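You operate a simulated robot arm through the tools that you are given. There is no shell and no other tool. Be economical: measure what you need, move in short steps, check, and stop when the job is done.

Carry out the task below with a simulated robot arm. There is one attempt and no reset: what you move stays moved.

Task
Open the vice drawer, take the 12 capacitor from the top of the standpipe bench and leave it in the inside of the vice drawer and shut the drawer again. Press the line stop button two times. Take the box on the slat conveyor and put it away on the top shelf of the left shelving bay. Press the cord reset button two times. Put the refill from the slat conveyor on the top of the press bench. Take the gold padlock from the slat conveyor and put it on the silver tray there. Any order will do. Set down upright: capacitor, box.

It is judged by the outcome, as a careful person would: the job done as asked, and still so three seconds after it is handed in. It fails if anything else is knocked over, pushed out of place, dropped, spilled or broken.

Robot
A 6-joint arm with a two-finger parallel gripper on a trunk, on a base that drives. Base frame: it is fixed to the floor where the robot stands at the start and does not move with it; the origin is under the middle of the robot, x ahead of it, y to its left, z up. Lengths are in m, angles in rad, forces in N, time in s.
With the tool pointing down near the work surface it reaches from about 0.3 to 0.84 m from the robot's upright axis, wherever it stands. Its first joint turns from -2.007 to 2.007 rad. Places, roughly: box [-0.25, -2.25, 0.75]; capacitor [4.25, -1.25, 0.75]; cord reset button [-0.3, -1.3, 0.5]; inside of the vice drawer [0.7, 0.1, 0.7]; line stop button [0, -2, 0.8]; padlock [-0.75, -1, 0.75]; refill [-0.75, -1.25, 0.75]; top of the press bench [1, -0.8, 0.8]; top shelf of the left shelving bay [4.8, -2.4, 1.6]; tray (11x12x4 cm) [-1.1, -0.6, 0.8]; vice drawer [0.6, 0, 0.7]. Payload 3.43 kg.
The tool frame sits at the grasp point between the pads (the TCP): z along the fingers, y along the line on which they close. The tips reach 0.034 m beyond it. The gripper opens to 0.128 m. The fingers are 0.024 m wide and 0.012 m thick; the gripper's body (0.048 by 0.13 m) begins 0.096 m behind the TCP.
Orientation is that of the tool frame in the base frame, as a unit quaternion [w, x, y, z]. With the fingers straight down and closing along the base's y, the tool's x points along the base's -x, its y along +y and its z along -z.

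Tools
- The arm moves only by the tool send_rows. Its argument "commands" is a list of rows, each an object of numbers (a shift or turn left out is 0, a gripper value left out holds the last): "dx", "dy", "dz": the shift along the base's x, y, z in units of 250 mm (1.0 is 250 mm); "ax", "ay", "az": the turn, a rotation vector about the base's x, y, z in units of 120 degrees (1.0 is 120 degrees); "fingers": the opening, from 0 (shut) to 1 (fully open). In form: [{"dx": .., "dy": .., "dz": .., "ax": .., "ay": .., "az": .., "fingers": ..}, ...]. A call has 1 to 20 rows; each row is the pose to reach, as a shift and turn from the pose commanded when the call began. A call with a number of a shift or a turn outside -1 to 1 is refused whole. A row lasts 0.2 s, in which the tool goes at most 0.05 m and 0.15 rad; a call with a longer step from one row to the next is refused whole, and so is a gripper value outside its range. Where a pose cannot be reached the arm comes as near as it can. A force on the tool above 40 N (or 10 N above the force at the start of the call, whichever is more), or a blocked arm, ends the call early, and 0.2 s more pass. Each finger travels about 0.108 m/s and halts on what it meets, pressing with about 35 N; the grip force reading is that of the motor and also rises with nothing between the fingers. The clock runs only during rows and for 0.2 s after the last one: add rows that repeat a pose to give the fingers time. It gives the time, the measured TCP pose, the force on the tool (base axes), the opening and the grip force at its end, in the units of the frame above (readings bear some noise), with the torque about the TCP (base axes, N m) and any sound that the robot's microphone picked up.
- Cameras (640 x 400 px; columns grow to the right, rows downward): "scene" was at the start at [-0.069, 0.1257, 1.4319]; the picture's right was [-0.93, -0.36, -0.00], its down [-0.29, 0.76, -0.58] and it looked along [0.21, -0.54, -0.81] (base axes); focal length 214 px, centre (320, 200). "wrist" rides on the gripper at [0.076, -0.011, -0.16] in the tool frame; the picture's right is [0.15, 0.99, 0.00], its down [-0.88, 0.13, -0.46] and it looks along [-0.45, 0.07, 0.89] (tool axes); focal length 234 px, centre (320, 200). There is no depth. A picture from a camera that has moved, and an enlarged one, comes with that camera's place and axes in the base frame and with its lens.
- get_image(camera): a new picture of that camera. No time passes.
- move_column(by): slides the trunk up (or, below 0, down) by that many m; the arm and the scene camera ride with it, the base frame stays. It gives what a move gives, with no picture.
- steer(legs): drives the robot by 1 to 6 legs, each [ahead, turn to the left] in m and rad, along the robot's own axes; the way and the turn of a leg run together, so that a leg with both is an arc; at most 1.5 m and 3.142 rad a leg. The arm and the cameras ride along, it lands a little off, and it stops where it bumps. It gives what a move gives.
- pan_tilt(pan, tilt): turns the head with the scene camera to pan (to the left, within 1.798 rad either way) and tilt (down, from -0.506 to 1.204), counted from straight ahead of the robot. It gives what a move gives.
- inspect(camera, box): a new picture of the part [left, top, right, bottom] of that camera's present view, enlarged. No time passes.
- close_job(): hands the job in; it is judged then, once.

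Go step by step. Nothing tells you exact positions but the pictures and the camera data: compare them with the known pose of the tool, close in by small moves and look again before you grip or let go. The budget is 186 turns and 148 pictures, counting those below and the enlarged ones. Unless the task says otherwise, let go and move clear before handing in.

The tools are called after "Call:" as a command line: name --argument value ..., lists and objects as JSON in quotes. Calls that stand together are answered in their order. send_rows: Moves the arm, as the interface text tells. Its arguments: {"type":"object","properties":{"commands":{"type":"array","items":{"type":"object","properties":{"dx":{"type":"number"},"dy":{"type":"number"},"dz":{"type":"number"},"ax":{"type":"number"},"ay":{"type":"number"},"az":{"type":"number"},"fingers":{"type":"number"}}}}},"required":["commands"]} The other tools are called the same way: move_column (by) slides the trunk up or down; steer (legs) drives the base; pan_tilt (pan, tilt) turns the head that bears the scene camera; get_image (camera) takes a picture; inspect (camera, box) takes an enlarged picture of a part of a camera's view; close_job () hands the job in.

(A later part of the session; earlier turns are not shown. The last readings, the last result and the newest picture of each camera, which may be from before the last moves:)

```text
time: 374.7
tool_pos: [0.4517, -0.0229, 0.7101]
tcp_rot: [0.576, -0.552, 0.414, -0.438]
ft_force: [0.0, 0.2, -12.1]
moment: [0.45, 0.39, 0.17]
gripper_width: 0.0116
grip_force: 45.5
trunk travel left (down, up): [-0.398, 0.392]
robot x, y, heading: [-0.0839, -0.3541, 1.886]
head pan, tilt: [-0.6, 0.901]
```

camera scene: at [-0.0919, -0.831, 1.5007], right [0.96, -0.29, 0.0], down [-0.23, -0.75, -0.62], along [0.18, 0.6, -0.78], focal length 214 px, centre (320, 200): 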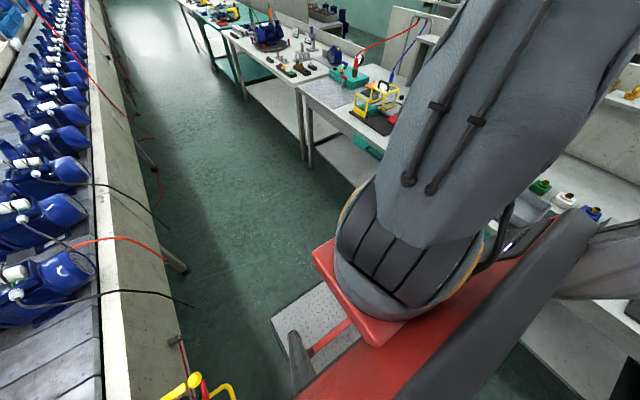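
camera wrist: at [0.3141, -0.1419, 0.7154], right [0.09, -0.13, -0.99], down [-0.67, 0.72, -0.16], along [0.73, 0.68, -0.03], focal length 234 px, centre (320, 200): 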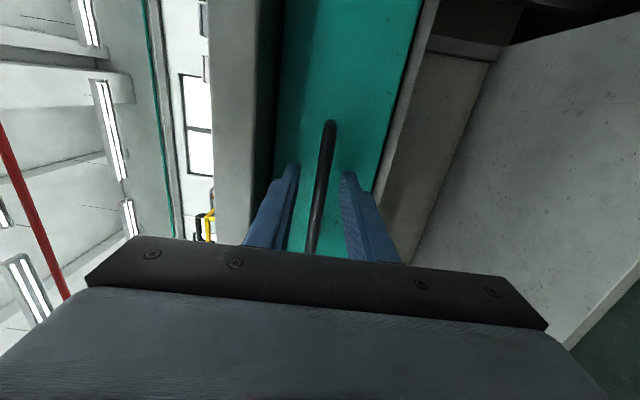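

Handle gripped. Pull outward.

Call:
send_rows --commands '[{"dx": -0.08, "dy": -0.023}, {"dx": -0.16, "dy": -0.046}, {"dx": -0.24, "dy": -0.069}, {"dx": -0.3, "dy": -0.087}]'

Call:
get_image --camera "wrist"

```text
time: 375.7
tool_pos: [0.3768, -0.0472, 0.7095]
tcp_rot: [0.575, -0.552, 0.416, -0.437]
ft_force: [5.8, -18.8, -30.3]
moment: [0.34, 0.72, -0.12]
gripper_width: 0.0114
grip_force: 45.1
trunk travel left (down, up): [-0.398, 0.392]
robot x, y, heading: [-0.0869, -0.3525, 1.88]
head pan, tilt: [-0.6, 0.901]
```

```text
42 pictures are left
camera wrist: at [0.2445, -0.164, 0.715], right [0.08, -0.13, -0.99], down [-0.67, 0.72, -0.16], along [0.74, 0.68, -0.03], focal length 234 px, centre (320, 200)
```

wrist: 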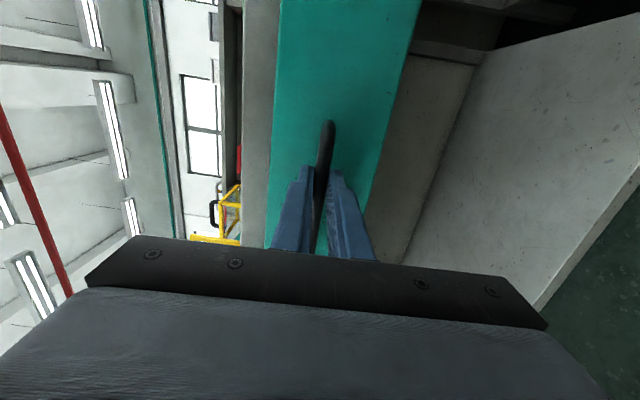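

The drawer follows. I pull further while easing the side loads.

Call:
send_rows --commands '[{"dx": -0.06, "dy": -0.03, "dz": -0.008}, {"dx": -0.12, "dy": -0.05, "dz": -0.01}, {"dx": -0.18, "dy": -0.07, "dz": -0.01}]'

```text
time: 376.6
tool_pos: [0.3459, -0.0577, 0.7078]
tcp_rot: [0.584, -0.543, 0.409, -0.443]
ft_force: [1.2, -4.0, 12.5]
moment: [0.51, -0.09, -0.25]
gripper_width: 0.0118
grip_force: 45.2
out of reach, approached as far as the arm can: row 3
trunk travel left (down, up): [-0.398, 0.392]
robot x, y, heading: [-0.084, -0.3527, 1.881]
head pan, tilt: [-0.6, 0.901]
stopped in row 3: the force on the tool passed its limit at 56 N (the readings are from after the stop); the commanded pose is now the measured one
```

The arm is at its inner limit with the drawer ~11 cm open. I'll open the fingers around the bar and raise the trunk in stages while keeping the tool level, which gives more room to pull.

Call:
send_rows --commands '[{"dz": 0.0, "fingers": 1}, {"dz": 0.0, "fingers": 1}, {"dz": 0.0, "fingers": 1}, {"dz": 0.0, "fingers": 1}]'

Call:
send_rows --commands '[{"dz": -0.08}, {"dz": -0.16}]'

Call:
get_image --camera "wrist"

```text
time: 377.6
tool_pos: [0.343, -0.0571, 0.7075]
tcp_rot: [0.584, -0.544, 0.41, -0.442]
ft_force: [-0.1, -0.4, -0.1]
moment: [0.0, -0.04, -0.02]
gripper_width: 0.1279
grip_force: 0.0
trunk travel left (down, up): [-0.398, 0.392]
robot x, y, heading: [-0.0864, -0.3512, 1.883]
head pan, tilt: [-0.6, 0.901]
```

```text
time: 378.1
tool_pos: [0.3514, -0.0516, 0.6718]
tcp_rot: [0.582, -0.545, 0.412, -0.442]
ft_force: [-0.5, -0.1, -0.6]
moment: [0.0, 0.0, 0.01]
gripper_width: 0.1279
grip_force: 0.0
out of reach, approached as far as the arm can: row 2
trunk travel left (down, up): [-0.398, 0.392]
robot x, y, heading: [-0.0862, -0.3551, 1.882]
head pan, tilt: [-0.6, 0.901]
```

```text
41 pictures are left
camera wrist: at [0.2198, -0.1682, 0.6734], right [0.11, -0.13, -0.99], down [-0.67, 0.73, -0.16], along [0.74, 0.68, -0.01], focal length 234 px, centre (320, 200)
```

wrist: 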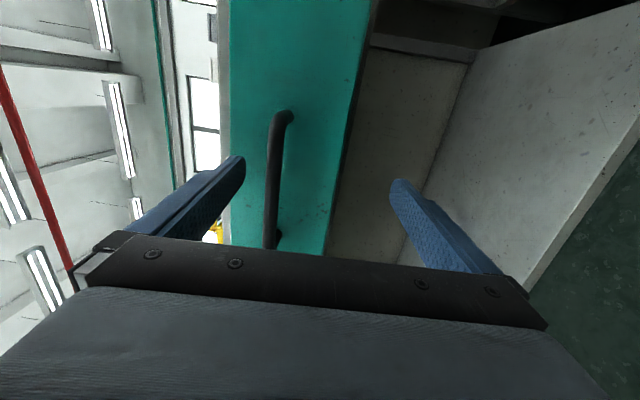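

Going lower tightens the limit, so I do the opposite: arm up, trunk down, in stages.

Call:
send_rows --commands '[{"dz": 0.16}, {"dz": 0.32}]'

Call:
move_column --by -0.09

Call:
send_rows --commands '[{"dz": 0.18}, {"dz": 0.36}]'

Call:
move_column --by -0.09

Call:
send_rows --commands '[{"dz": 0.1}, {"dz": 0.18}, {"dz": 0.18, "dx": -0.1, "dy": -0.03}, {"dz": 0.18, "dx": -0.2, "dy": -0.058}]'

Call:
get_image --camera "wrist"

```text
time: 378.8
tool_pos: [0.3636, -0.0448, 0.7428]
tcp_rot: [0.585, -0.544, 0.409, -0.442]
ft_force: [0.0, -0.2, -0.2]
moment: [0.02, -0.02, -0.02]
gripper_width: 0.1279
grip_force: 0.1
out of reach, approached as far as the arm can: row 2
trunk travel left (down, up): [-0.398, 0.392]
robot x, y, heading: [-0.0847, -0.3515, 1.886]
head pan, tilt: [-0.6, 0.901]
```

```text
time: 380.0
tool_pos: [0.3629, -0.0358, 0.6521]
tcp_rot: [0.584, -0.544, 0.409, -0.443]
ft_force: [0.4, 0.1, 0.4]
moment: [-0.01, 0.02, -0.01]
gripper_width: 0.1278
grip_force: 0.1
trunk travel left (down, up): [-0.308, 0.482]
robot x, y, heading: [-0.0862, -0.3524, 1.88]
head pan, tilt: [-0.6, 0.901]
```

```text
time: 380.6
tool_pos: [0.3883, -0.0223, 0.7195]
tcp_rot: [0.577, -0.551, 0.414, -0.439]
ft_force: [0.8, 0.3, -6.2]
moment: [0.06, 0.22, 0.07]
gripper_width: 0.1283
grip_force: 0.0
out of reach, approached as far as the arm can: row 1, 2
trunk travel left (down, up): [-0.308, 0.482]
robot x, y, heading: [-0.0832, -0.3545, 1.886]
head pan, tilt: [-0.6, 0.901]
stopped in row 2: the force on the tool passed its limit at 58 N (the readings are from after the stop); the commanded pose is now the measured one
```

```text
time: 381.3
tool_pos: [0.3884, -0.0146, 0.6944]
tcp_rot: [0.586, -0.539, 0.41, -0.445]
ft_force: [-0.6, -1.2, 11.8]
moment: [0.33, -0.25, -0.19]
gripper_width: 0.128
grip_force: 0.0
trunk travel left (down, up): [-0.273, 0.517]
robot x, y, heading: [-0.0814, -0.354, 1.882]
head pan, tilt: [-0.6, 0.901]
stopped: the force on the tool passed its limit at 61 N (the readings are from after the stop); the commanded pose is now the measured one
```

```text
time: 381.9
tool_pos: [0.3922, -0.012, 0.7192]
tcp_rot: [0.577, -0.549, 0.417, -0.439]
ft_force: [-1.2, 0.6, -8.5]
moment: [0.11, 0.34, 0.08]
gripper_width: 0.128
grip_force: 0.1
out of reach, approached as far as the arm can: row 1, 2
trunk travel left (down, up): [-0.273, 0.517]
robot x, y, heading: [-0.0878, -0.3493, 1.886]
head pan, tilt: [-0.6, 0.901]
stopped in row 2: the force on the tool passed its limit at 52 N (the readings are from after the stop); the commanded pose is now the measured one
```

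```text
40 pictures are left
camera wrist: at [0.26, -0.1277, 0.7242], right [0.09, -0.13, -0.99], down [-0.67, 0.73, -0.15], along [0.74, 0.67, -0.02], focal length 234 px, centre (320, 200)
```

wrist: 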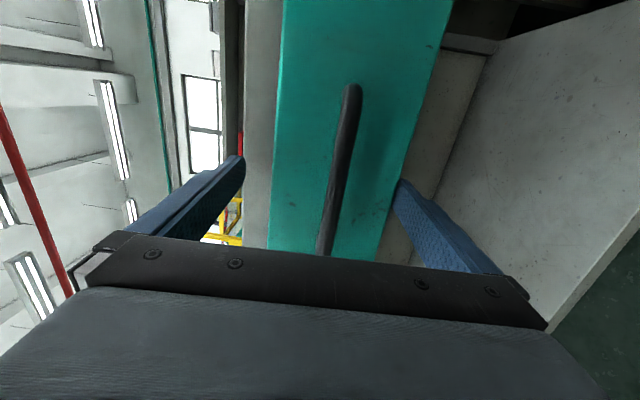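

The drawer got pushed partly back in. I retreat out of the handle; then I'll grip with the tool tilted downward ~40°, which allows a closer pull.

Call:
send_rows --commands '[{"dx": -0.08, "dy": -0.04, "dz": -0.02}, {"dx": -0.16, "dy": -0.08, "dz": -0.04}, {"dx": -0.22, "dy": -0.11, "dz": -0.04}]'

Call:
get_image --camera "wrist"

```text
time: 382.6
tool_pos: [0.3915, -0.0117, 0.701]
tcp_rot: [0.578, -0.547, 0.415, -0.441]
ft_force: [0.2, -0.3, -0.6]
moment: [0.01, -0.04, 0.0]
gripper_width: 0.128
grip_force: 0.0
out of reach, approached as far as the arm can: row 1, 2, 3
trunk travel left (down, up): [-0.273, 0.517]
robot x, y, heading: [-0.0874, -0.3519, 1.885]
head pan, tilt: [-0.6, 0.901]
```

```text
39 pictures are left
camera wrist: at [0.2591, -0.1279, 0.7048], right [0.09, -0.13, -0.99], down [-0.67, 0.73, -0.16], along [0.74, 0.67, -0.02], focal length 234 px, centre (320, 200)
```

wrist: 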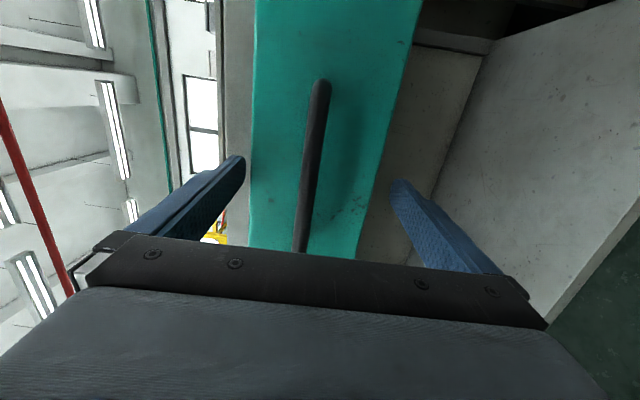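

I raise the trunk in small matched steps (arm down, trunk up) to regain retreat room.

Call:
send_rows --commands '[{"dz": -0.08}, {"dz": -0.14}]'

Call:
move_column --by 0.035

Call:
send_rows --commands '[{"dz": -0.08}, {"dz": -0.14}]'

Call:
move_column --by 0.035

Call:
send_rows --commands '[{"dz": -0.08}, {"dz": -0.14}]'

Call:
move_column --by 0.035

Call:
send_rows --commands '[{"dx": -0.08, "dy": -0.03}, {"dx": -0.16, "dy": -0.06}, {"dx": -0.24, "dy": -0.09}]'

```text
time: 383.1
tool_pos: [0.3942, -0.0115, 0.6955]
tcp_rot: [0.586, -0.539, 0.411, -0.445]
ft_force: [-0.3, -1.2, 9.3]
moment: [0.27, -0.12, -0.01]
gripper_width: 0.1277
grip_force: 0.1
trunk travel left (down, up): [-0.273, 0.517]
robot x, y, heading: [-0.0876, -0.3537, 1.88]
head pan, tilt: [-0.6, 0.901]
stopped in row 1: the force on the tool passed its limit at 55 N (the readings are from after the stop); the commanded pose is now the measured one
```

```text
time: 383.8
tool_pos: [0.3918, -0.0124, 0.719]
tcp_rot: [0.577, -0.549, 0.416, -0.439]
ft_force: [0.3, 0.8, -6.6]
moment: [0.06, 0.23, 0.16]
gripper_width: 0.128
grip_force: 0.1
trunk travel left (down, up): [-0.307, 0.483]
robot x, y, heading: [-0.0857, -0.347, 1.882]
head pan, tilt: [-0.6, 0.901]
stopped: the force on the tool passed its limit at 47 N (the readings are from after the stop); the commanded pose is now the measured one
```

```text
time: 384.4
tool_pos: [0.3943, -0.0106, 0.6952]
tcp_rot: [0.585, -0.539, 0.412, -0.444]
ft_force: [-0.1, -2.0, 9.6]
moment: [0.28, -0.1, -0.07]
gripper_width: 0.1281
grip_force: 0.1
trunk travel left (down, up): [-0.307, 0.483]
robot x, y, heading: [-0.087, -0.3519, 1.881]
head pan, tilt: [-0.6, 0.901]
stopped in row 2: the force on the tool passed its limit at 51 N (the readings are from after the stop); the commanded pose is now the measured one
```

```text
time: 385.1
tool_pos: [0.391, -0.0143, 0.7196]
tcp_rot: [0.577, -0.548, 0.416, -0.439]
ft_force: [0.8, 0.9, -10.3]
moment: [0.04, 0.32, 0.15]
gripper_width: 0.1279
grip_force: 0.1
trunk travel left (down, up): [-0.341, 0.449]
robot x, y, heading: [-0.0853, -0.3519, 1.886]
head pan, tilt: [-0.6, 0.901]
stopped: the force on the tool passed its limit at 50 N (the readings are from after the stop); the commanded pose is now the measured one
```

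```text
time: 385.7
tool_pos: [0.395, -0.0125, 0.6948]
tcp_rot: [0.586, -0.539, 0.412, -0.443]
ft_force: [-0.2, -2.1, 10.3]
moment: [0.11, -0.15, -0.09]
gripper_width: 0.128
grip_force: 0.0
trunk travel left (down, up): [-0.341, 0.449]
robot x, y, heading: [-0.0829, -0.3506, 1.884]
head pan, tilt: [-0.6, 0.901]
stopped in row 2: the force on the tool passed its limit at 51 N (the readings are from after the stop); the commanded pose is now the measured one
```

```text
time: 386.4
tool_pos: [0.3917, -0.015, 0.7194]
tcp_rot: [0.576, -0.548, 0.418, -0.439]
ft_force: [0.5, 0.9, -9.8]
moment: [0.07, 0.23, 0.19]
gripper_width: 0.1279
grip_force: 0.0
trunk travel left (down, up): [-0.374, 0.416]
robot x, y, heading: [-0.0863, -0.3492, 1.886]
head pan, tilt: [-0.6, 0.901]
stopped: the force on the tool passed its limit at 51 N (the readings are from after the stop); the commanded pose is now the measured one
```

```text
time: 387.2
tool_pos: [0.352, -0.0287, 0.7126]
tcp_rot: [0.578, -0.546, 0.415, -0.441]
ft_force: [-0.4, 0.4, 0.3]
moment: [0.01, -0.02, -0.01]
gripper_width: 0.128
grip_force: 0.0
out of reach, approached as far as the arm can: row 2, 3
trunk travel left (down, up): [-0.374, 0.416]
robot x, y, heading: [-0.0854, -0.3572, 1.88]
head pan, tilt: [-0.6, 0.901]
```

Call:
get_image --camera "wrist"

```text
38 pictures are left
camera wrist: at [0.2191, -0.1428, 0.7157], right [0.09, -0.13, -0.99], down [-0.67, 0.73, -0.16], along [0.74, 0.67, -0.02], focal length 234 px, centre (320, 200)
```

wrist: 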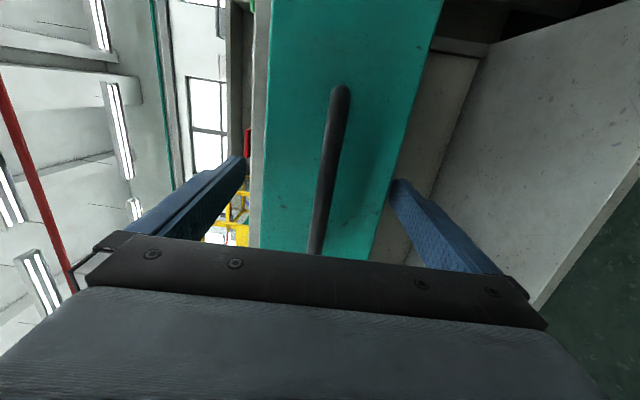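

I narrow the fingers and tilt the tool downward about the bar in small steps, with the force guard watching.

Call:
send_rows --commands '[{"fingers": 0.45}, {"fingers": 0.45}, {"fingers": 0.45}, {"ax": -0.02, "ay": 0.069, "dz": 0.02}, {"ax": -0.04, "ay": 0.138, "dz": 0.04}, {"ax": -0.06, "ay": 0.206, "dz": 0.055}, {"ax": -0.08, "ay": 0.275, "dz": 0.06, "dx": 0.02, "dy": 0.006}]'

Call:
get_image --camera "wrist"

```text
time: 388.2
tool_pos: [0.3621, -0.0228, 0.7098]
tcp_rot: [-0.555, 0.568, -0.434, 0.426]
ft_force: [0.4, -0.7, -2.5]
moment: [0.3, 0.9, 0.21]
gripper_width: 0.1039
grip_force: 44.7
out of reach, approached as far as the arm can: row 4
trunk travel left (down, up): [-0.374, 0.416]
robot x, y, heading: [-0.0855, -0.352, 1.882]
head pan, tilt: [-0.6, 0.901]
stopped in row 4: the force on the tool passed its limit at 55 N (the readings are from after the stop); the commanded pose is now the measured one
```

```text
37 pictures are left
camera wrist: at [0.2279, -0.1389, 0.7255], right [0.02, -0.15, -0.99], down [-0.67, 0.73, -0.12], along [0.74, 0.67, -0.09], focal length 234 px, centre (320, 200)
```

wrist: 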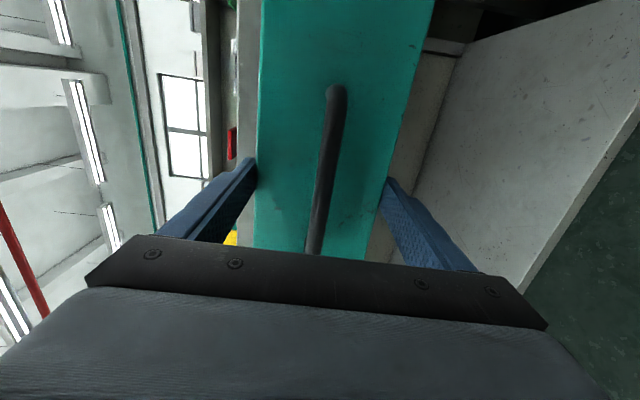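

The fingers are straddling the drawer front itself. I reopen, retreat the last bit, and leave; then I'll use the tool pointing down, hooked inside the drawer front, to pull it open.

Call:
send_rows --commands '[{"fingers": 1}, {"fingers": 1}, {"fingers": 1, "dz": -0.03}, {"dx": -0.06, "dy": -0.017, "dz": -0.03}, {"dx": -0.12, "dy": -0.035, "dz": -0.03}, {"dx": -0.18, "dy": -0.052, "dz": -0.03}, {"dx": -0.2, "dy": -0.058, "dz": -0.03}]'

Call:
get_image --camera "wrist"

```text
time: 389.4
tool_pos: [0.3482, -0.0229, 0.6957]
tcp_rot: [0.56, -0.56, 0.431, -0.432]
ft_force: [0.1, -1.6, 8.5]
moment: [0.08, -0.18, -0.04]
gripper_width: 0.1278
grip_force: 0.1
out of reach, approached as far as the arm can: row 4, 5, 6
trunk travel left (down, up): [-0.374, 0.416]
robot x, y, heading: [-0.0859, -0.3534, 1.886]
head pan, tilt: [-0.6, 0.901]
stopped in row 6: the force on the tool passed its limit at 50 N (the readings are from after the stop); the commanded pose is now the measured one
```

```text
36 pictures are left
camera wrist: at [0.2152, -0.137, 0.7092], right [0.04, -0.14, -0.99], down [-0.66, 0.74, -0.13], along [0.75, 0.66, -0.07], focal length 234 px, centre (320, 200)
```

wrist: 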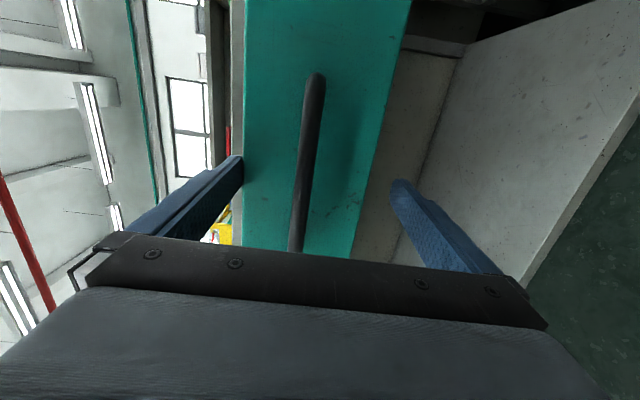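

I free the fingers by driving: they only straddle the panel, so a small left turn and forward move slides them clear.

Call:
steer --legs '[[0, 0.12], [0.2, 0]]'

Call:
get_image --camera "wrist"

```text
time: 390.4
tool_pos: [0.322, 0.0099, 0.6971]
tcp_rot: [-0.576, 0.577, -0.409, 0.409]
ft_force: [-0.3, 0.0, -0.8]
moment: [0.0, 0.01, 0.03]
gripper_width: 0.128
grip_force: 0.0
trunk travel left (down, up): [-0.374, 0.416]
robot x, y, heading: [-0.0858, -0.3552, 1.961]
head pan, tilt: [-0.6, 0.901]
stopped in leg 1: the force on the tool passed its limit at 53 N (the readings are from after the stop); the commanded pose is now the measured one
```

```text
35 pictures are left
camera wrist: at [0.1965, -0.1139, 0.7092], right [0.05, -0.14, -0.99], down [-0.72, 0.68, -0.13], along [0.69, 0.72, -0.07], focal length 234 px, centre (320, 200)
```

wrist: 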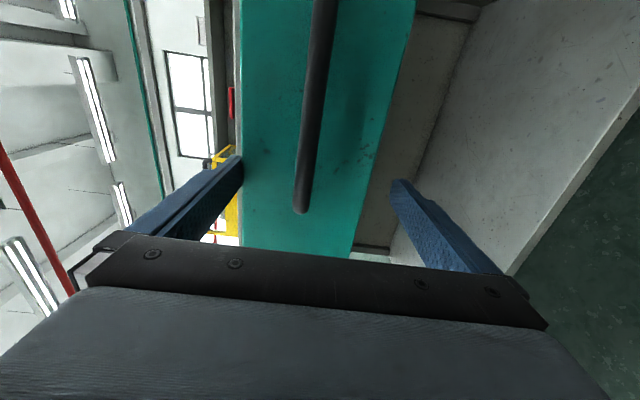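

Call:
steer --legs '[[0.2, 0]]'

Call:
get_image --camera "wrist"

```text
time: 392.0
tool_pos: [0.2445, 0.196, 0.6967]
tcp_rot: [-0.576, 0.576, -0.41, 0.41]
ft_force: [-0.9, 1.0, -0.1]
moment: [-0.01, 0.0, 0.02]
gripper_width: 0.1281
grip_force: 0.1
trunk travel left (down, up): [-0.374, 0.416]
robot x, y, heading: [-0.1612, -0.1651, 1.957]
head pan, tilt: [-0.6, 0.901]
```

```text
34 pictures are left
camera wrist: at [0.1208, 0.0719, 0.7092], right [0.05, -0.14, -0.99], down [-0.72, 0.68, -0.13], along [0.69, 0.72, -0.07], focal length 234 px, centre (320, 200)
```

wrist: 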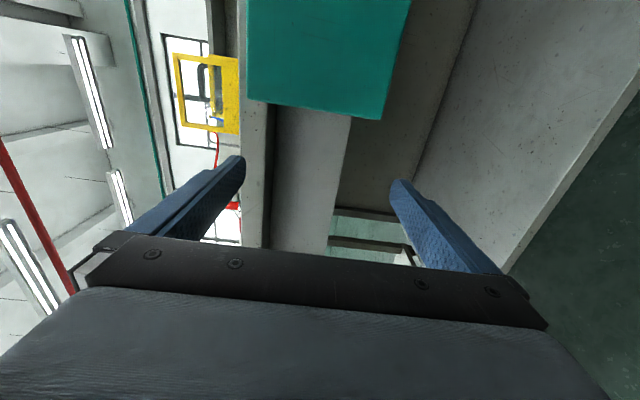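

Free. The drawer front stands proud of the bench. I raise the trunk, bring the tool to point down, and look into the gap from above.

Call:
move_column --by 0.4

Call:
send_rows --commands '[{"ax": -0.0224, "ay": 0.0644}, {"ax": -0.0447, "ay": 0.1287}, {"ax": -0.067, "ay": 0.193}, {"ax": -0.0895, "ay": 0.2575}, {"ax": -0.112, "ay": 0.322}, {"ax": -0.134, "ay": 0.386}, {"ax": -0.1565, "ay": 0.4505}, {"ax": -0.179, "ay": 0.515}, {"ax": -0.201, "ay": 0.579}, {"ax": -0.2236, "ay": 0.6436}, {"ax": -0.246, "ay": 0.708}]'

Call:
get_image --camera "wrist"

```text
time: 395.8
tool_pos: [0.2466, 0.1961, 1.097]
tcp_rot: [0.577, -0.575, 0.41, -0.409]
ft_force: [0.6, 0.2, 0.4]
moment: [-0.02, -0.02, -0.01]
gripper_width: 0.1281
grip_force: 0.1
trunk travel left (down, up): [-0.774, 0.016]
robot x, y, heading: [-0.1608, -0.1694, 1.963]
head pan, tilt: [-0.6, 0.901]
```

```text
time: 398.2
tool_pos: [0.2437, 0.1949, 1.0949]
tcp_rot: [-0.216, 0.785, -0.56, 0.152]
ft_force: [-0.7, -0.8, 0.6]
moment: [0.05, -0.03, 0.02]
gripper_width: 0.1277
grip_force: 0.1
out of reach, approached as far as the arm can: row 8, 9, 10, 11
trunk travel left (down, up): [-0.774, 0.016]
robot x, y, heading: [-0.1595, -0.1673, 1.956]
head pan, tilt: [-0.6, 0.901]
```

```text
33 pictures are left
camera wrist: at [0.2031, 0.1, 1.2386], right [-0.76, -0.42, -0.5], down [-0.61, 0.72, 0.33], along [0.23, 0.56, -0.8], focal length 234 px, centre (320, 200)
```

wrist: 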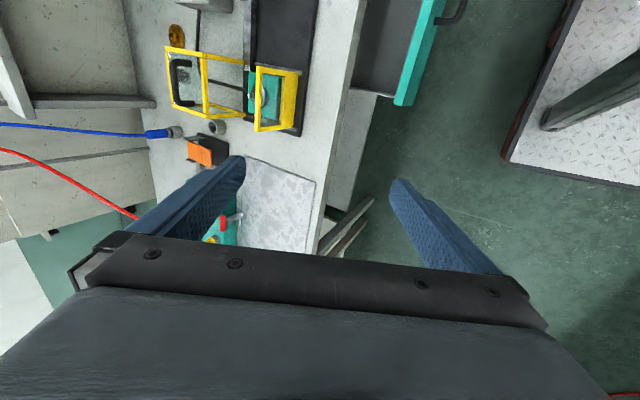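

The drawer is open about 10 cm already, with the interior visible. I'll put closed fingertips into the gap and pull the front further out; first finishing the untilt above the gap.

Call:
send_rows --commands '[{"dx": 0.1, "dy": -0.13, "ax": -0.014, "ay": 0.04, "fingers": 0}, {"dx": 0.2, "dy": -0.26, "ax": -0.028, "ay": 0.08}, {"dx": 0.3, "dy": -0.39, "ax": -0.042, "ay": 0.12}, {"dx": 0.4, "dy": -0.52, "ax": -0.056, "ay": 0.16}, {"dx": 0.5, "dy": -0.65, "ax": -0.07, "ay": 0.2}, {"dx": 0.6, "dy": -0.78, "ax": -0.0835, "ay": 0.239}, {"dx": 0.71, "dy": -0.916, "ax": -0.0835, "ay": 0.239}, {"dx": 0.71, "dy": -0.916, "dz": -0.19, "ax": -0.0835, "ay": 0.239}]'

Call:
get_image --camera "wrist"

```text
time: 400.0
tool_pos: [0.2724, 0.0335, 0.9689]
tcp_rot: [-0.122, 0.806, -0.575, 0.072]
ft_force: [-0.5, 0.7, -0.4]
moment: [-0.04, 0.0, 0.01]
gripper_width: 0.0
grip_force: 33.0
out of reach, approached as far as the arm can: row 1, 2, 3, 4, 5, 6, 7, 8
trunk travel left (down, up): [-0.774, 0.016]
robot x, y, heading: [-0.1611, -0.1659, 1.956]
head pan, tilt: [-0.6, 0.901]
```

```text
32 pictures are left
camera wrist: at [0.2679, -0.0543, 1.1235], right [-0.85, -0.45, -0.28], down [-0.53, 0.74, 0.42], along [0.02, 0.51, -0.86], focal length 234 px, centre (320, 200)
```

wrist: 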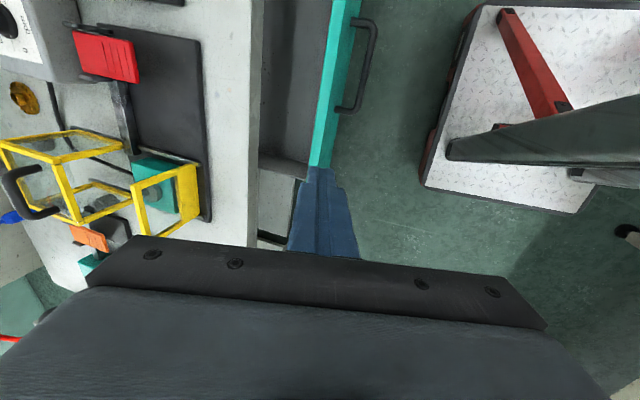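

Call:
send_rows --commands '[{"dx": 0.12, "dy": -0.05}, {"dx": 0.26, "dy": -0.11}, {"dx": 0.4, "dy": -0.17}, {"dx": 0.5, "dy": -0.22, "ax": -0.018, "ay": 0.04}, {"dx": 0.6, "dy": -0.27, "ax": -0.036, "ay": 0.08}, {"dx": 0.6, "dy": -0.27, "ax": -0.055, "ay": 0.122}]'

Call:
get_image --camera "wrist"

```text
time: 401.4
tool_pos: [0.4234, -0.0401, 0.9699]
tcp_rot: [0.0, 0.815, -0.58, 0.002]
ft_force: [-0.8, -0.3, -0.9]
moment: [0.03, -0.04, -0.01]
gripper_width: 0.0
grip_force: 32.5
out of reach, approached as far as the arm can: row 1
trunk travel left (down, up): [-0.774, 0.016]
robot x, y, heading: [-0.1625, -0.1666, 1.964]
head pan, tilt: [-0.6, 0.901]
```

```text
31 pictures are left
camera wrist: at [0.4591, -0.1082, 1.1307], right [-0.89, -0.46, 0.0], down [-0.41, 0.79, 0.45], along [-0.21, 0.4, -0.89], focal length 234 px, centre (320, 200)
```

wrist: 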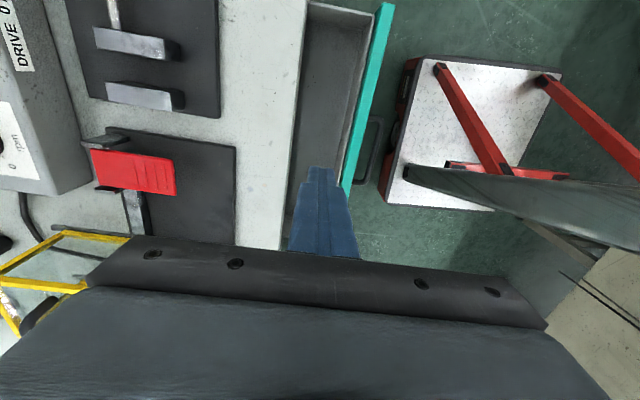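

The tool points down right over the gap. Lower the closed fingertips into it.

Call:
send_rows --commands '[{"dz": -0.18}, {"dz": -0.36}, {"dz": -0.54}, {"dz": -0.72}, {"dz": -0.88}]'

Call:
get_image --camera "wrist"

```text
time: 402.6
tool_pos: [0.4241, -0.0409, 0.7505]
tcp_rot: [-0.002, 0.815, -0.58, 0.004]
ft_force: [0.3, 0.1, 0.0]
moment: [0.0, -0.03, 0.0]
gripper_width: 0.0
grip_force: 33.0
trunk travel left (down, up): [-0.774, 0.016]
robot x, y, heading: [-0.1603, -0.1685, 1.953]
head pan, tilt: [-0.6, 0.901]
```

```text
30 pictures are left
camera wrist: at [0.4603, -0.1085, 0.9117], right [-0.89, -0.46, -0.01], down [-0.41, 0.79, 0.45], along [-0.2, 0.4, -0.89], focal length 234 px, centre (320, 200)
```

wrist: 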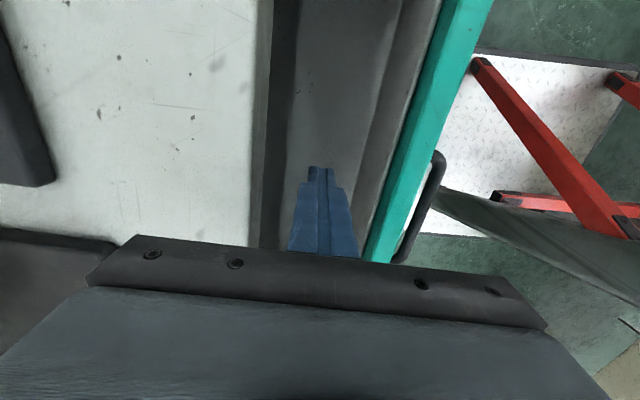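

Tips are inside. Lower 1.5 cm more and pull toward the aisle.

Call:
send_rows --commands '[{"dz": -0.06}, {"dz": -0.06, "dx": -0.1, "dy": -0.029}, {"dz": -0.06, "dx": -0.2, "dy": -0.058}, {"dz": -0.06, "dx": -0.3, "dy": -0.087}, {"dz": -0.06, "dx": -0.4, "dy": -0.116}]'

Call:
get_image --camera "wrist"

```text
time: 403.8
tool_pos: [0.3229, -0.0698, 0.7359]
tcp_rot: [-0.002, 0.815, -0.58, 0.003]
ft_force: [0.6, 0.5, 0.6]
moment: [0.0, 0.02, 0.0]
gripper_width: 0.0002
grip_force: 33.1
trunk travel left (down, up): [-0.774, 0.016]
robot x, y, heading: [-0.1581, -0.1687, 1.961]
head pan, tilt: [-0.6, 0.901]
```

```text
29 pictures are left
camera wrist: at [0.3593, -0.1383, 0.8971], right [-0.89, -0.46, 0.0], down [-0.41, 0.79, 0.45], along [-0.21, 0.4, -0.89], focal length 234 px, centre (320, 200)
```

wrist: 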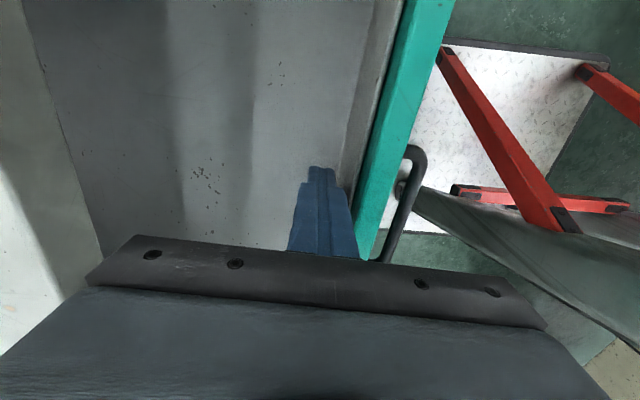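

The drawer is now well open (~14 cm gap). I raise the tool and reverse a little to fetch the capacitor.

Call:
send_rows --commands '[{"dz": 0.18, "dx": 0.05, "dy": 0.01}, {"dz": 0.36, "dx": 0.05, "dy": 0.01}, {"dz": 0.54, "dx": 0.05, "dy": 0.01}, {"dz": 0.72, "dx": 0.05, "dy": 0.01}, {"dz": 0.9, "dx": 0.05, "dy": 0.01}, {"dz": 1.0, "dx": 0.05, "dy": 0.01}]'

Call:
send_rows --commands '[{"dz": 0.16, "az": -0.06}, {"dz": 0.3, "az": -0.125}, {"dz": 0.4, "az": -0.19}, {"dz": 0.4, "az": -0.255}, {"dz": 0.4, "az": -0.32}, {"dz": 0.4, "az": -0.385}, {"dz": 0.4, "az": -0.45}, {"dz": 0.4, "az": -0.515}, {"dz": 0.4, "az": -0.58}, {"dz": 0.4, "az": -0.645}, {"dz": 0.4, "az": -0.71}, {"dz": 0.4, "az": -0.745}]'

```text
time: 405.2
tool_pos: [0.3377, -0.0668, 0.9848]
tcp_rot: [-0.002, 0.815, -0.58, 0.002]
ft_force: [-0.6, 0.4, 0.6]
moment: [-0.01, 0.05, -0.01]
gripper_width: 0.0
grip_force: 33.1
trunk travel left (down, up): [-0.774, 0.016]
robot x, y, heading: [-0.1614, -0.1654, 1.952]
head pan, tilt: [-0.6, 0.901]
```

```text
time: 407.8
tool_pos: [0.336, -0.0679, 1.0855]
tcp_rot: [0.0, -0.17, 0.985, -0.003]
ft_force: [-0.1, 0.1, -0.4]
moment: [0.0, 0.0, 0.0]
gripper_width: 0.0
grip_force: 32.6
trunk travel left (down, up): [-0.774, 0.016]
robot x, y, heading: [-0.1593, -0.1658, 1.958]
head pan, tilt: [-0.6, 0.901]
```

Call:
steer --legs '[[-0.3, 0]]'

Call:
get_image --camera "wrist"

```text
time: 409.8
tool_pos: [0.4486, -0.3461, 1.0864]
tcp_rot: [0.0, -0.17, 0.985, -0.002]
ft_force: [0.7, -0.3, -0.2]
moment: [0.01, 0.02, 0.03]
gripper_width: 0.0
grip_force: 32.4
trunk travel left (down, up): [-0.774, 0.016]
robot x, y, heading: [-0.0492, -0.448, 1.956]
head pan, tilt: [-0.6, 0.901]
```

```text
28 pictures are left
camera wrist: at [0.3829, -0.3813, 1.2469], right [-0.47, 0.88, 0.0], down [0.79, 0.42, 0.45], along [0.4, 0.21, -0.89], focal length 234 px, centre (320, 200)
```

wrist: 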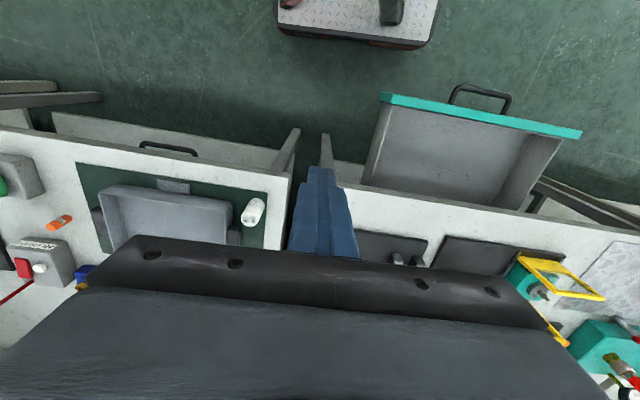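

Great view: drawer open and empty, capacitor upright. I go back over the capacitor.

Call:
send_rows --commands '[{"dx": 0.16, "dy": -0.03, "dz": -0.03, "fingers": 0.4}, {"dx": 0.33, "dy": -0.07, "dz": -0.08}, {"dx": 0.5, "dy": -0.11, "dz": -0.13}, {"dx": 0.66, "dy": -0.15, "dz": -0.19}, {"dx": 0.81, "dy": -0.184, "dz": -0.27}, {"dx": 0.81, "dy": -0.184, "dz": -0.4}]'

Call:
get_image --camera "wrist"

```text
time: 411.2
tool_pos: [0.6517, -0.3926, 0.9859]
tcp_rot: [-0.001, -0.17, 0.985, -0.004]
ft_force: [0.1, 0.0, -0.7]
moment: [-0.01, 0.0, 0.01]
gripper_width: 0.0512
grip_force: 0.1
trunk travel left (down, up): [-0.774, 0.016]
robot x, y, heading: [-0.0465, -0.4457, 1.958]
head pan, tilt: [-0.6, 0.901]
```

```text
27 pictures are left
camera wrist: at [0.5859, -0.4276, 1.1471], right [-0.47, 0.88, 0.0], down [0.79, 0.42, 0.45], along [0.4, 0.21, -0.89], focal length 234 px, centre (320, 200)
```

wrist: 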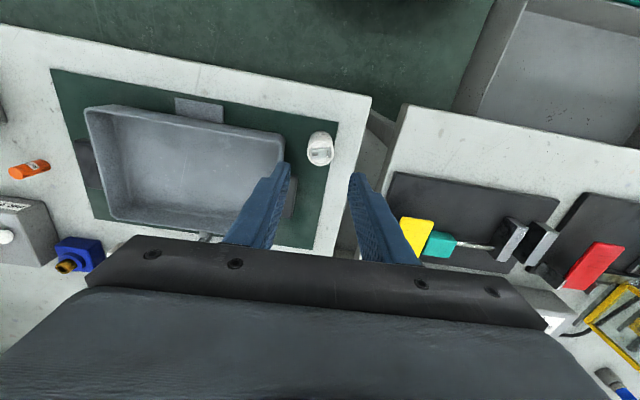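

Aligned. Descend to the earlier height and grip.

Call:
send_rows --commands '[{"dz": -0.15, "fingers": 0.37}, {"dz": -0.3}, {"dz": -0.42}, {"dz": -0.505}, {"dz": -0.505, "fingers": 0.05}, {"dz": -0.505, "fingers": 0.05}, {"dz": -0.505, "fingers": 0.05}]'

Call:
get_image --camera "wrist"

```text
time: 412.8
tool_pos: [0.6524, -0.3919, 0.8582]
tcp_rot: [-0.002, -0.171, 0.985, -0.003]
ft_force: [0.7, -0.4, -0.6]
moment: [-0.01, -0.01, 0.03]
gripper_width: 0.0323
grip_force: 34.7
trunk travel left (down, up): [-0.774, 0.016]
robot x, y, heading: [-0.0487, -0.4451, 1.954]
head pan, tilt: [-0.6, 0.901]
```

```text
26 pictures are left
camera wrist: at [0.5858, -0.4269, 1.0204], right [-0.47, 0.88, 0.0], down [0.79, 0.42, 0.45], along [0.4, 0.21, -0.89], focal length 234 px, centre (320, 200)
```

wrist: 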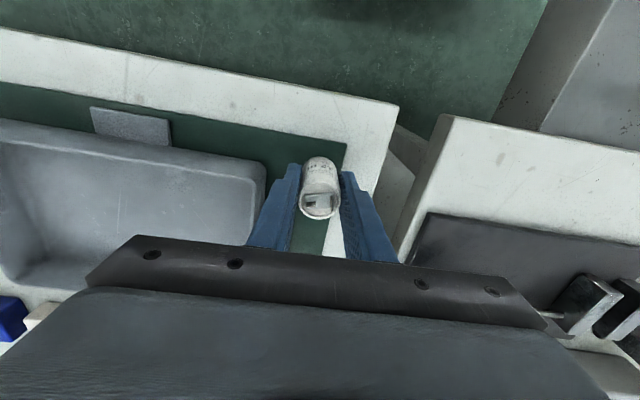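

Gripped. Lift and carry over the open drawer.

Call:
send_rows --commands '[{"dz": 0.18}, {"dz": 0.36}, {"dz": 0.54}, {"dz": 0.72}, {"dz": 0.76, "dx": -0.1, "dy": 0.12}, {"dz": 0.76, "dx": -0.2, "dy": 0.25}, {"dz": 0.76, "dx": -0.31, "dy": 0.38}, {"dz": 0.76, "dx": -0.42, "dy": 0.5}, {"dz": 0.76, "dx": -0.52, "dy": 0.62}]'

Call:
send_rows --commands '[{"dx": -0.1, "dy": 0.12}, {"dx": -0.2, "dy": 0.25}, {"dx": -0.31, "dy": 0.38}, {"dx": -0.42, "dy": 0.5}, {"dx": -0.5, "dy": 0.575}]'

Call:
get_image --camera "wrist"

```text
time: 414.8
tool_pos: [0.522, -0.2366, 1.0502]
tcp_rot: [-0.001, -0.17, 0.985, -0.003]
ft_force: [0.1, -0.7, -0.2]
moment: [0.03, 0.05, -0.01]
gripper_width: 0.0316
grip_force: 35.4
trunk travel left (down, up): [-0.774, 0.016]
robot x, y, heading: [-0.0455, -0.4459, 1.958]
head pan, tilt: [-0.6, 0.901]
```

```text
time: 416.0
tool_pos: [0.3958, -0.0917, 1.0505]
tcp_rot: [-0.001, -0.172, 0.985, -0.003]
ft_force: [1.1, 0.8, -0.8]
moment: [0.02, 0.02, 0.02]
gripper_width: 0.032
grip_force: 34.9
trunk travel left (down, up): [-0.774, 0.016]
robot x, y, heading: [-0.0463, -0.4469, 1.96]
head pan, tilt: [-0.6, 0.901]
```

```text
25 pictures are left
camera wrist: at [0.3305, -0.1281, 1.2105], right [-0.47, 0.88, 0.0], down [0.79, 0.42, 0.45], along [0.4, 0.21, -0.89], focal length 234 px, centre (320, 200)
```

wrist: 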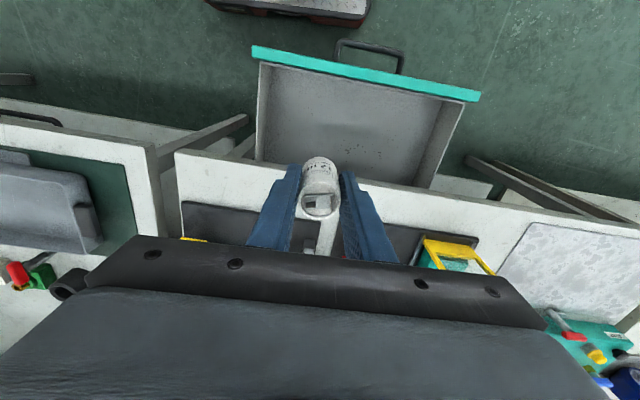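

Centred over the drawer. Lower into it.

Call:
send_rows --commands '[{"dz": -0.18}, {"dz": -0.36}, {"dz": -0.54}, {"dz": -0.72}, {"dz": -0.9}, {"dz": -1.0}]'

Call:
send_rows --commands '[{"dz": -0.08}, {"dz": -0.12}]'

Call:
get_image --camera "wrist"

```text
time: 417.4
tool_pos: [0.3973, -0.0927, 0.8004]
tcp_rot: [0.0, -0.17, 0.985, -0.003]
ft_force: [-0.5, 0.1, 0.1]
moment: [0.0, -0.03, -0.02]
gripper_width: 0.0319
grip_force: 34.6
trunk travel left (down, up): [-0.774, 0.016]
robot x, y, heading: [-0.05, -0.4459, 1.956]
head pan, tilt: [-0.6, 0.901]
```

```text
time: 418.0
tool_pos: [0.3973, -0.0929, 0.7691]
tcp_rot: [0.0, -0.171, 0.985, -0.003]
ft_force: [0.0, -0.8, -0.4]
moment: [-0.01, 0.01, -0.01]
gripper_width: 0.032
grip_force: 34.7
trunk travel left (down, up): [-0.774, 0.016]
robot x, y, heading: [-0.0443, -0.4456, 1.952]
head pan, tilt: [-0.6, 0.901]
```

```text
24 pictures are left
camera wrist: at [0.3307, -0.1284, 0.9306], right [-0.47, 0.88, 0.0], down [0.79, 0.42, 0.45], along [0.4, 0.21, -0.89], focal length 234 px, centre (320, 200)
```

wrist: 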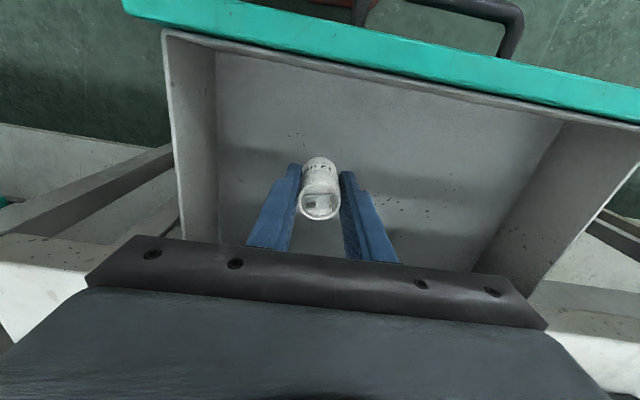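

Call:
send_rows --commands '[{"dz": -0.03}, {"dz": -0.06}, {"dz": -0.08}]'

Call:
send_rows --commands '[{"dz": -0.012}, {"dz": -0.024}]'

Call:
send_rows --commands '[{"dz": -0.012}, {"dz": -0.024}]'

```text
time: 418.8
tool_pos: [0.397, -0.0932, 0.7502]
tcp_rot: [0.0, -0.171, 0.985, -0.003]
ft_force: [-0.7, 0.8, -1.5]
moment: [0.0, -0.01, 0.02]
gripper_width: 0.0321
grip_force: 35.1
trunk travel left (down, up): [-0.774, 0.016]
robot x, y, heading: [-0.0487, -0.4471, 1.956]
head pan, tilt: [-0.6, 0.901]
```

```text
time: 419.4
tool_pos: [0.3963, -0.0933, 0.7427]
tcp_rot: [0.0, -0.171, 0.985, -0.002]
ft_force: [0.6, -0.4, -0.3]
moment: [0.0, 0.02, 0.03]
gripper_width: 0.0321
grip_force: 35.2
trunk travel left (down, up): [-0.774, 0.016]
robot x, y, heading: [-0.0464, -0.4461, 1.956]
head pan, tilt: [-0.6, 0.901]
```

```text
time: 420.0
tool_pos: [0.3977, -0.0936, 0.7371]
tcp_rot: [-0.001, -0.171, 0.985, -0.004]
ft_force: [0.4, -1.3, -0.3]
moment: [-0.05, -0.01, 0.02]
gripper_width: 0.0321
grip_force: 35.2
trunk travel left (down, up): [-0.774, 0.016]
robot x, y, heading: [-0.0501, -0.4438, 1.956]
head pan, tilt: [-0.6, 0.901]
```

Call:
send_rows --commands '[{"dz": -0.012}, {"dz": -0.024}]'

Call:
send_rows --commands '[{"dz": -0.012}, {"dz": -0.024}]'

Call:
get_image --camera "wrist"

```text
time: 420.6
tool_pos: [0.398, -0.0935, 0.7317]
tcp_rot: [0.0, -0.171, 0.985, -0.002]
ft_force: [-0.3, 0.1, -0.6]
moment: [-0.06, -0.02, 0.03]
gripper_width: 0.0319
grip_force: 35.1
trunk travel left (down, up): [-0.774, 0.016]
robot x, y, heading: [-0.0463, -0.4462, 1.954]
head pan, tilt: [-0.6, 0.901]
```

```text
time: 421.2
tool_pos: [0.3968, -0.0924, 0.7246]
tcp_rot: [-0.001, -0.171, 0.985, -0.002]
ft_force: [0.1, -0.5, -0.8]
moment: [0.0, -0.01, 0.02]
gripper_width: 0.032
grip_force: 34.9
trunk travel left (down, up): [-0.774, 0.016]
robot x, y, heading: [-0.0505, -0.4445, 1.954]
head pan, tilt: [-0.6, 0.901]
```

```text
23 pictures are left
camera wrist: at [0.3305, -0.1285, 0.8866], right [-0.47, 0.88, 0.0], down [0.79, 0.42, 0.45], along [0.4, 0.21, -0.89], focal length 234 px, centre (320, 200)
```

wrist: 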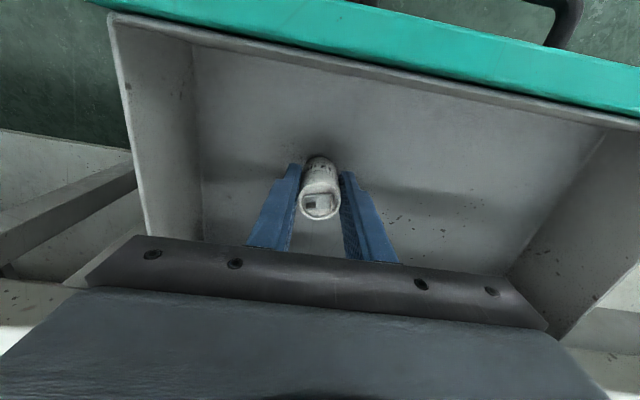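

Call:
send_rows --commands '[{"dz": -0.01}, {"dz": -0.02}]'

Call:
send_rows --commands '[{"dz": -0.01}, {"dz": -0.02}]'

```text
time: 421.8
tool_pos: [0.3959, -0.0934, 0.7198]
tcp_rot: [0.0, -0.171, 0.985, -0.003]
ft_force: [0.6, -0.5, -0.2]
moment: [0.01, 0.0, 0.0]
gripper_width: 0.032
grip_force: 34.9
trunk travel left (down, up): [-0.774, 0.016]
robot x, y, heading: [-0.0469, -0.4454, 1.959]
head pan, tilt: [-0.6, 0.901]
```

```text
time: 422.4
tool_pos: [0.3963, -0.0931, 0.718]
tcp_rot: [0.0, -0.17, 0.985, -0.003]
ft_force: [1.1, -3.8, 14.5]
moment: [-0.05, -0.02, -0.01]
gripper_width: 0.032
grip_force: 35.0
trunk travel left (down, up): [-0.774, 0.016]
robot x, y, heading: [-0.0471, -0.445, 1.956]
head pan, tilt: [-0.6, 0.901]
```

Contact with the drawer floor. Relieve, release, and lift out.

Call:
send_rows --commands '[{"dz": 0.007}, {"dz": 0.007, "fingers": 0.42}, {"dz": 0.007, "fingers": 0.42}, {"dz": 0.007, "fingers": 0.42}]'

Call:
send_rows --commands '[{"dz": 0.12}, {"dz": 0.26}, {"dz": 0.42}, {"dz": 0.6}, {"dz": 0.78}, {"dz": 0.95}]'

Call:
get_image --camera "wrist"

```text
time: 423.4
tool_pos: [0.3961, -0.0928, 0.7177]
tcp_rot: [-0.001, -0.171, 0.985, -0.002]
ft_force: [0.2, 0.6, 0.8]
moment: [-0.01, -0.04, 0.01]
gripper_width: 0.0537
grip_force: 0.0
trunk travel left (down, up): [-0.774, 0.016]
robot x, y, heading: [-0.0475, -0.4445, 1.954]
head pan, tilt: [-0.6, 0.901]
```

```text
time: 424.8
tool_pos: [0.3974, -0.0934, 0.9559]
tcp_rot: [0.0, -0.172, 0.985, -0.003]
ft_force: [0.4, 0.0, 0.5]
moment: [-0.03, 0.0, 0.0]
gripper_width: 0.0538
grip_force: 0.0
trunk travel left (down, up): [-0.774, 0.016]
robot x, y, heading: [-0.0489, -0.4457, 1.951]
head pan, tilt: [-0.6, 0.901]
```

```text
22 pictures are left
camera wrist: at [0.3306, -0.1286, 1.1173], right [-0.47, 0.88, 0.0], down [0.79, 0.42, 0.45], along [0.4, 0.21, -0.89], focal length 234 px, centre (320, 200)
```

wrist: 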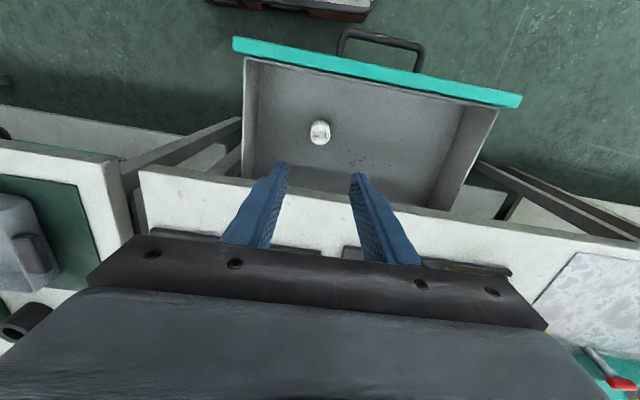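

Capacitor stands in the drawer. Now I move to the aisle side of the handle, fingers closed, to push it shut.

Call:
send_rows --commands '[{"dx": -0.17, "fingers": 0}, {"dx": -0.35}, {"dx": -0.53}, {"dx": -0.7}, {"dx": -0.78}]'

Call:
get_image --camera "wrist"

```text
time: 426.0
tool_pos: [0.1995, -0.0945, 0.9551]
tcp_rot: [-0.001, -0.171, 0.985, -0.003]
ft_force: [0.8, 0.0, 0.1]
moment: [-0.03, 0.0, 0.01]
gripper_width: 0.0
grip_force: 33.5
trunk travel left (down, up): [-0.774, 0.016]
robot x, y, heading: [-0.0486, -0.4462, 1.961]
head pan, tilt: [-0.6, 0.901]
```

```text
21 pictures are left
camera wrist: at [0.1347, -0.1298, 1.1168], right [-0.47, 0.88, 0.0], down [0.79, 0.42, 0.45], along [0.4, 0.21, -0.89], focal length 234 px, centre (320, 200)
```

wrist: 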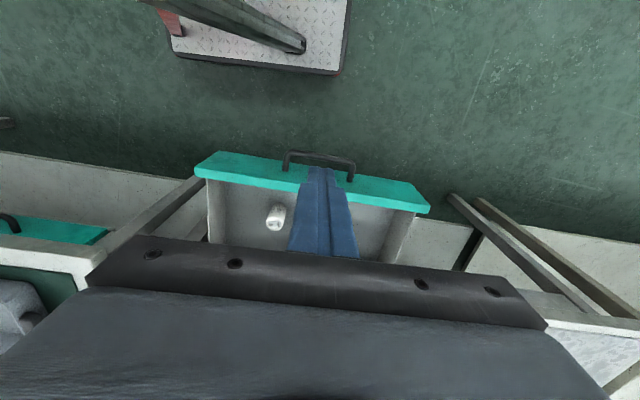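

Positioned just in front of the handle's middle. Lower.

Call:
send_rows --commands '[{"dz": -0.18}, {"dz": -0.36}, {"dz": -0.54}, {"dz": -0.72}, {"dz": -0.87}]'

Call:
send_rows --commands '[{"dx": 0.08, "dy": 0.023}, {"dx": 0.16, "dy": 0.046}, {"dx": 0.24, "dy": 0.069}, {"dx": 0.32, "dy": 0.093}]'

Call:
get_image --camera "wrist"

```text
time: 427.2
tool_pos: [0.2016, -0.0908, 0.7377]
tcp_rot: [-0.001, -0.171, 0.985, -0.001]
ft_force: [-0.4, 0.2, 0.6]
moment: [-0.01, 0.02, -0.01]
gripper_width: 0.0
grip_force: 33.0
trunk travel left (down, up): [-0.774, 0.016]
robot x, y, heading: [-0.0473, -0.4442, 1.957]
head pan, tilt: [-0.6, 0.901]
```

```text
time: 428.2
tool_pos: [0.2811, -0.0699, 0.7383]
tcp_rot: [-0.001, -0.171, 0.985, -0.003]
ft_force: [0.6, 0.7, -0.6]
moment: [-0.04, 0.03, 0.02]
gripper_width: 0.0
grip_force: 32.7
trunk travel left (down, up): [-0.774, 0.016]
robot x, y, heading: [-0.0486, -0.4426, 1.955]
head pan, tilt: [-0.6, 0.901]
```

```text
20 pictures are left
camera wrist: at [0.2155, -0.105, 0.8985], right [-0.47, 0.88, 0.0], down [0.79, 0.42, 0.45], along [0.4, 0.21, -0.89], focal length 234 px, centre (320, 200)
```

wrist: 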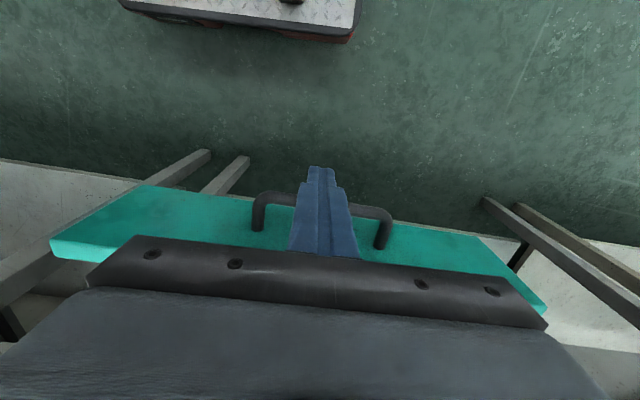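

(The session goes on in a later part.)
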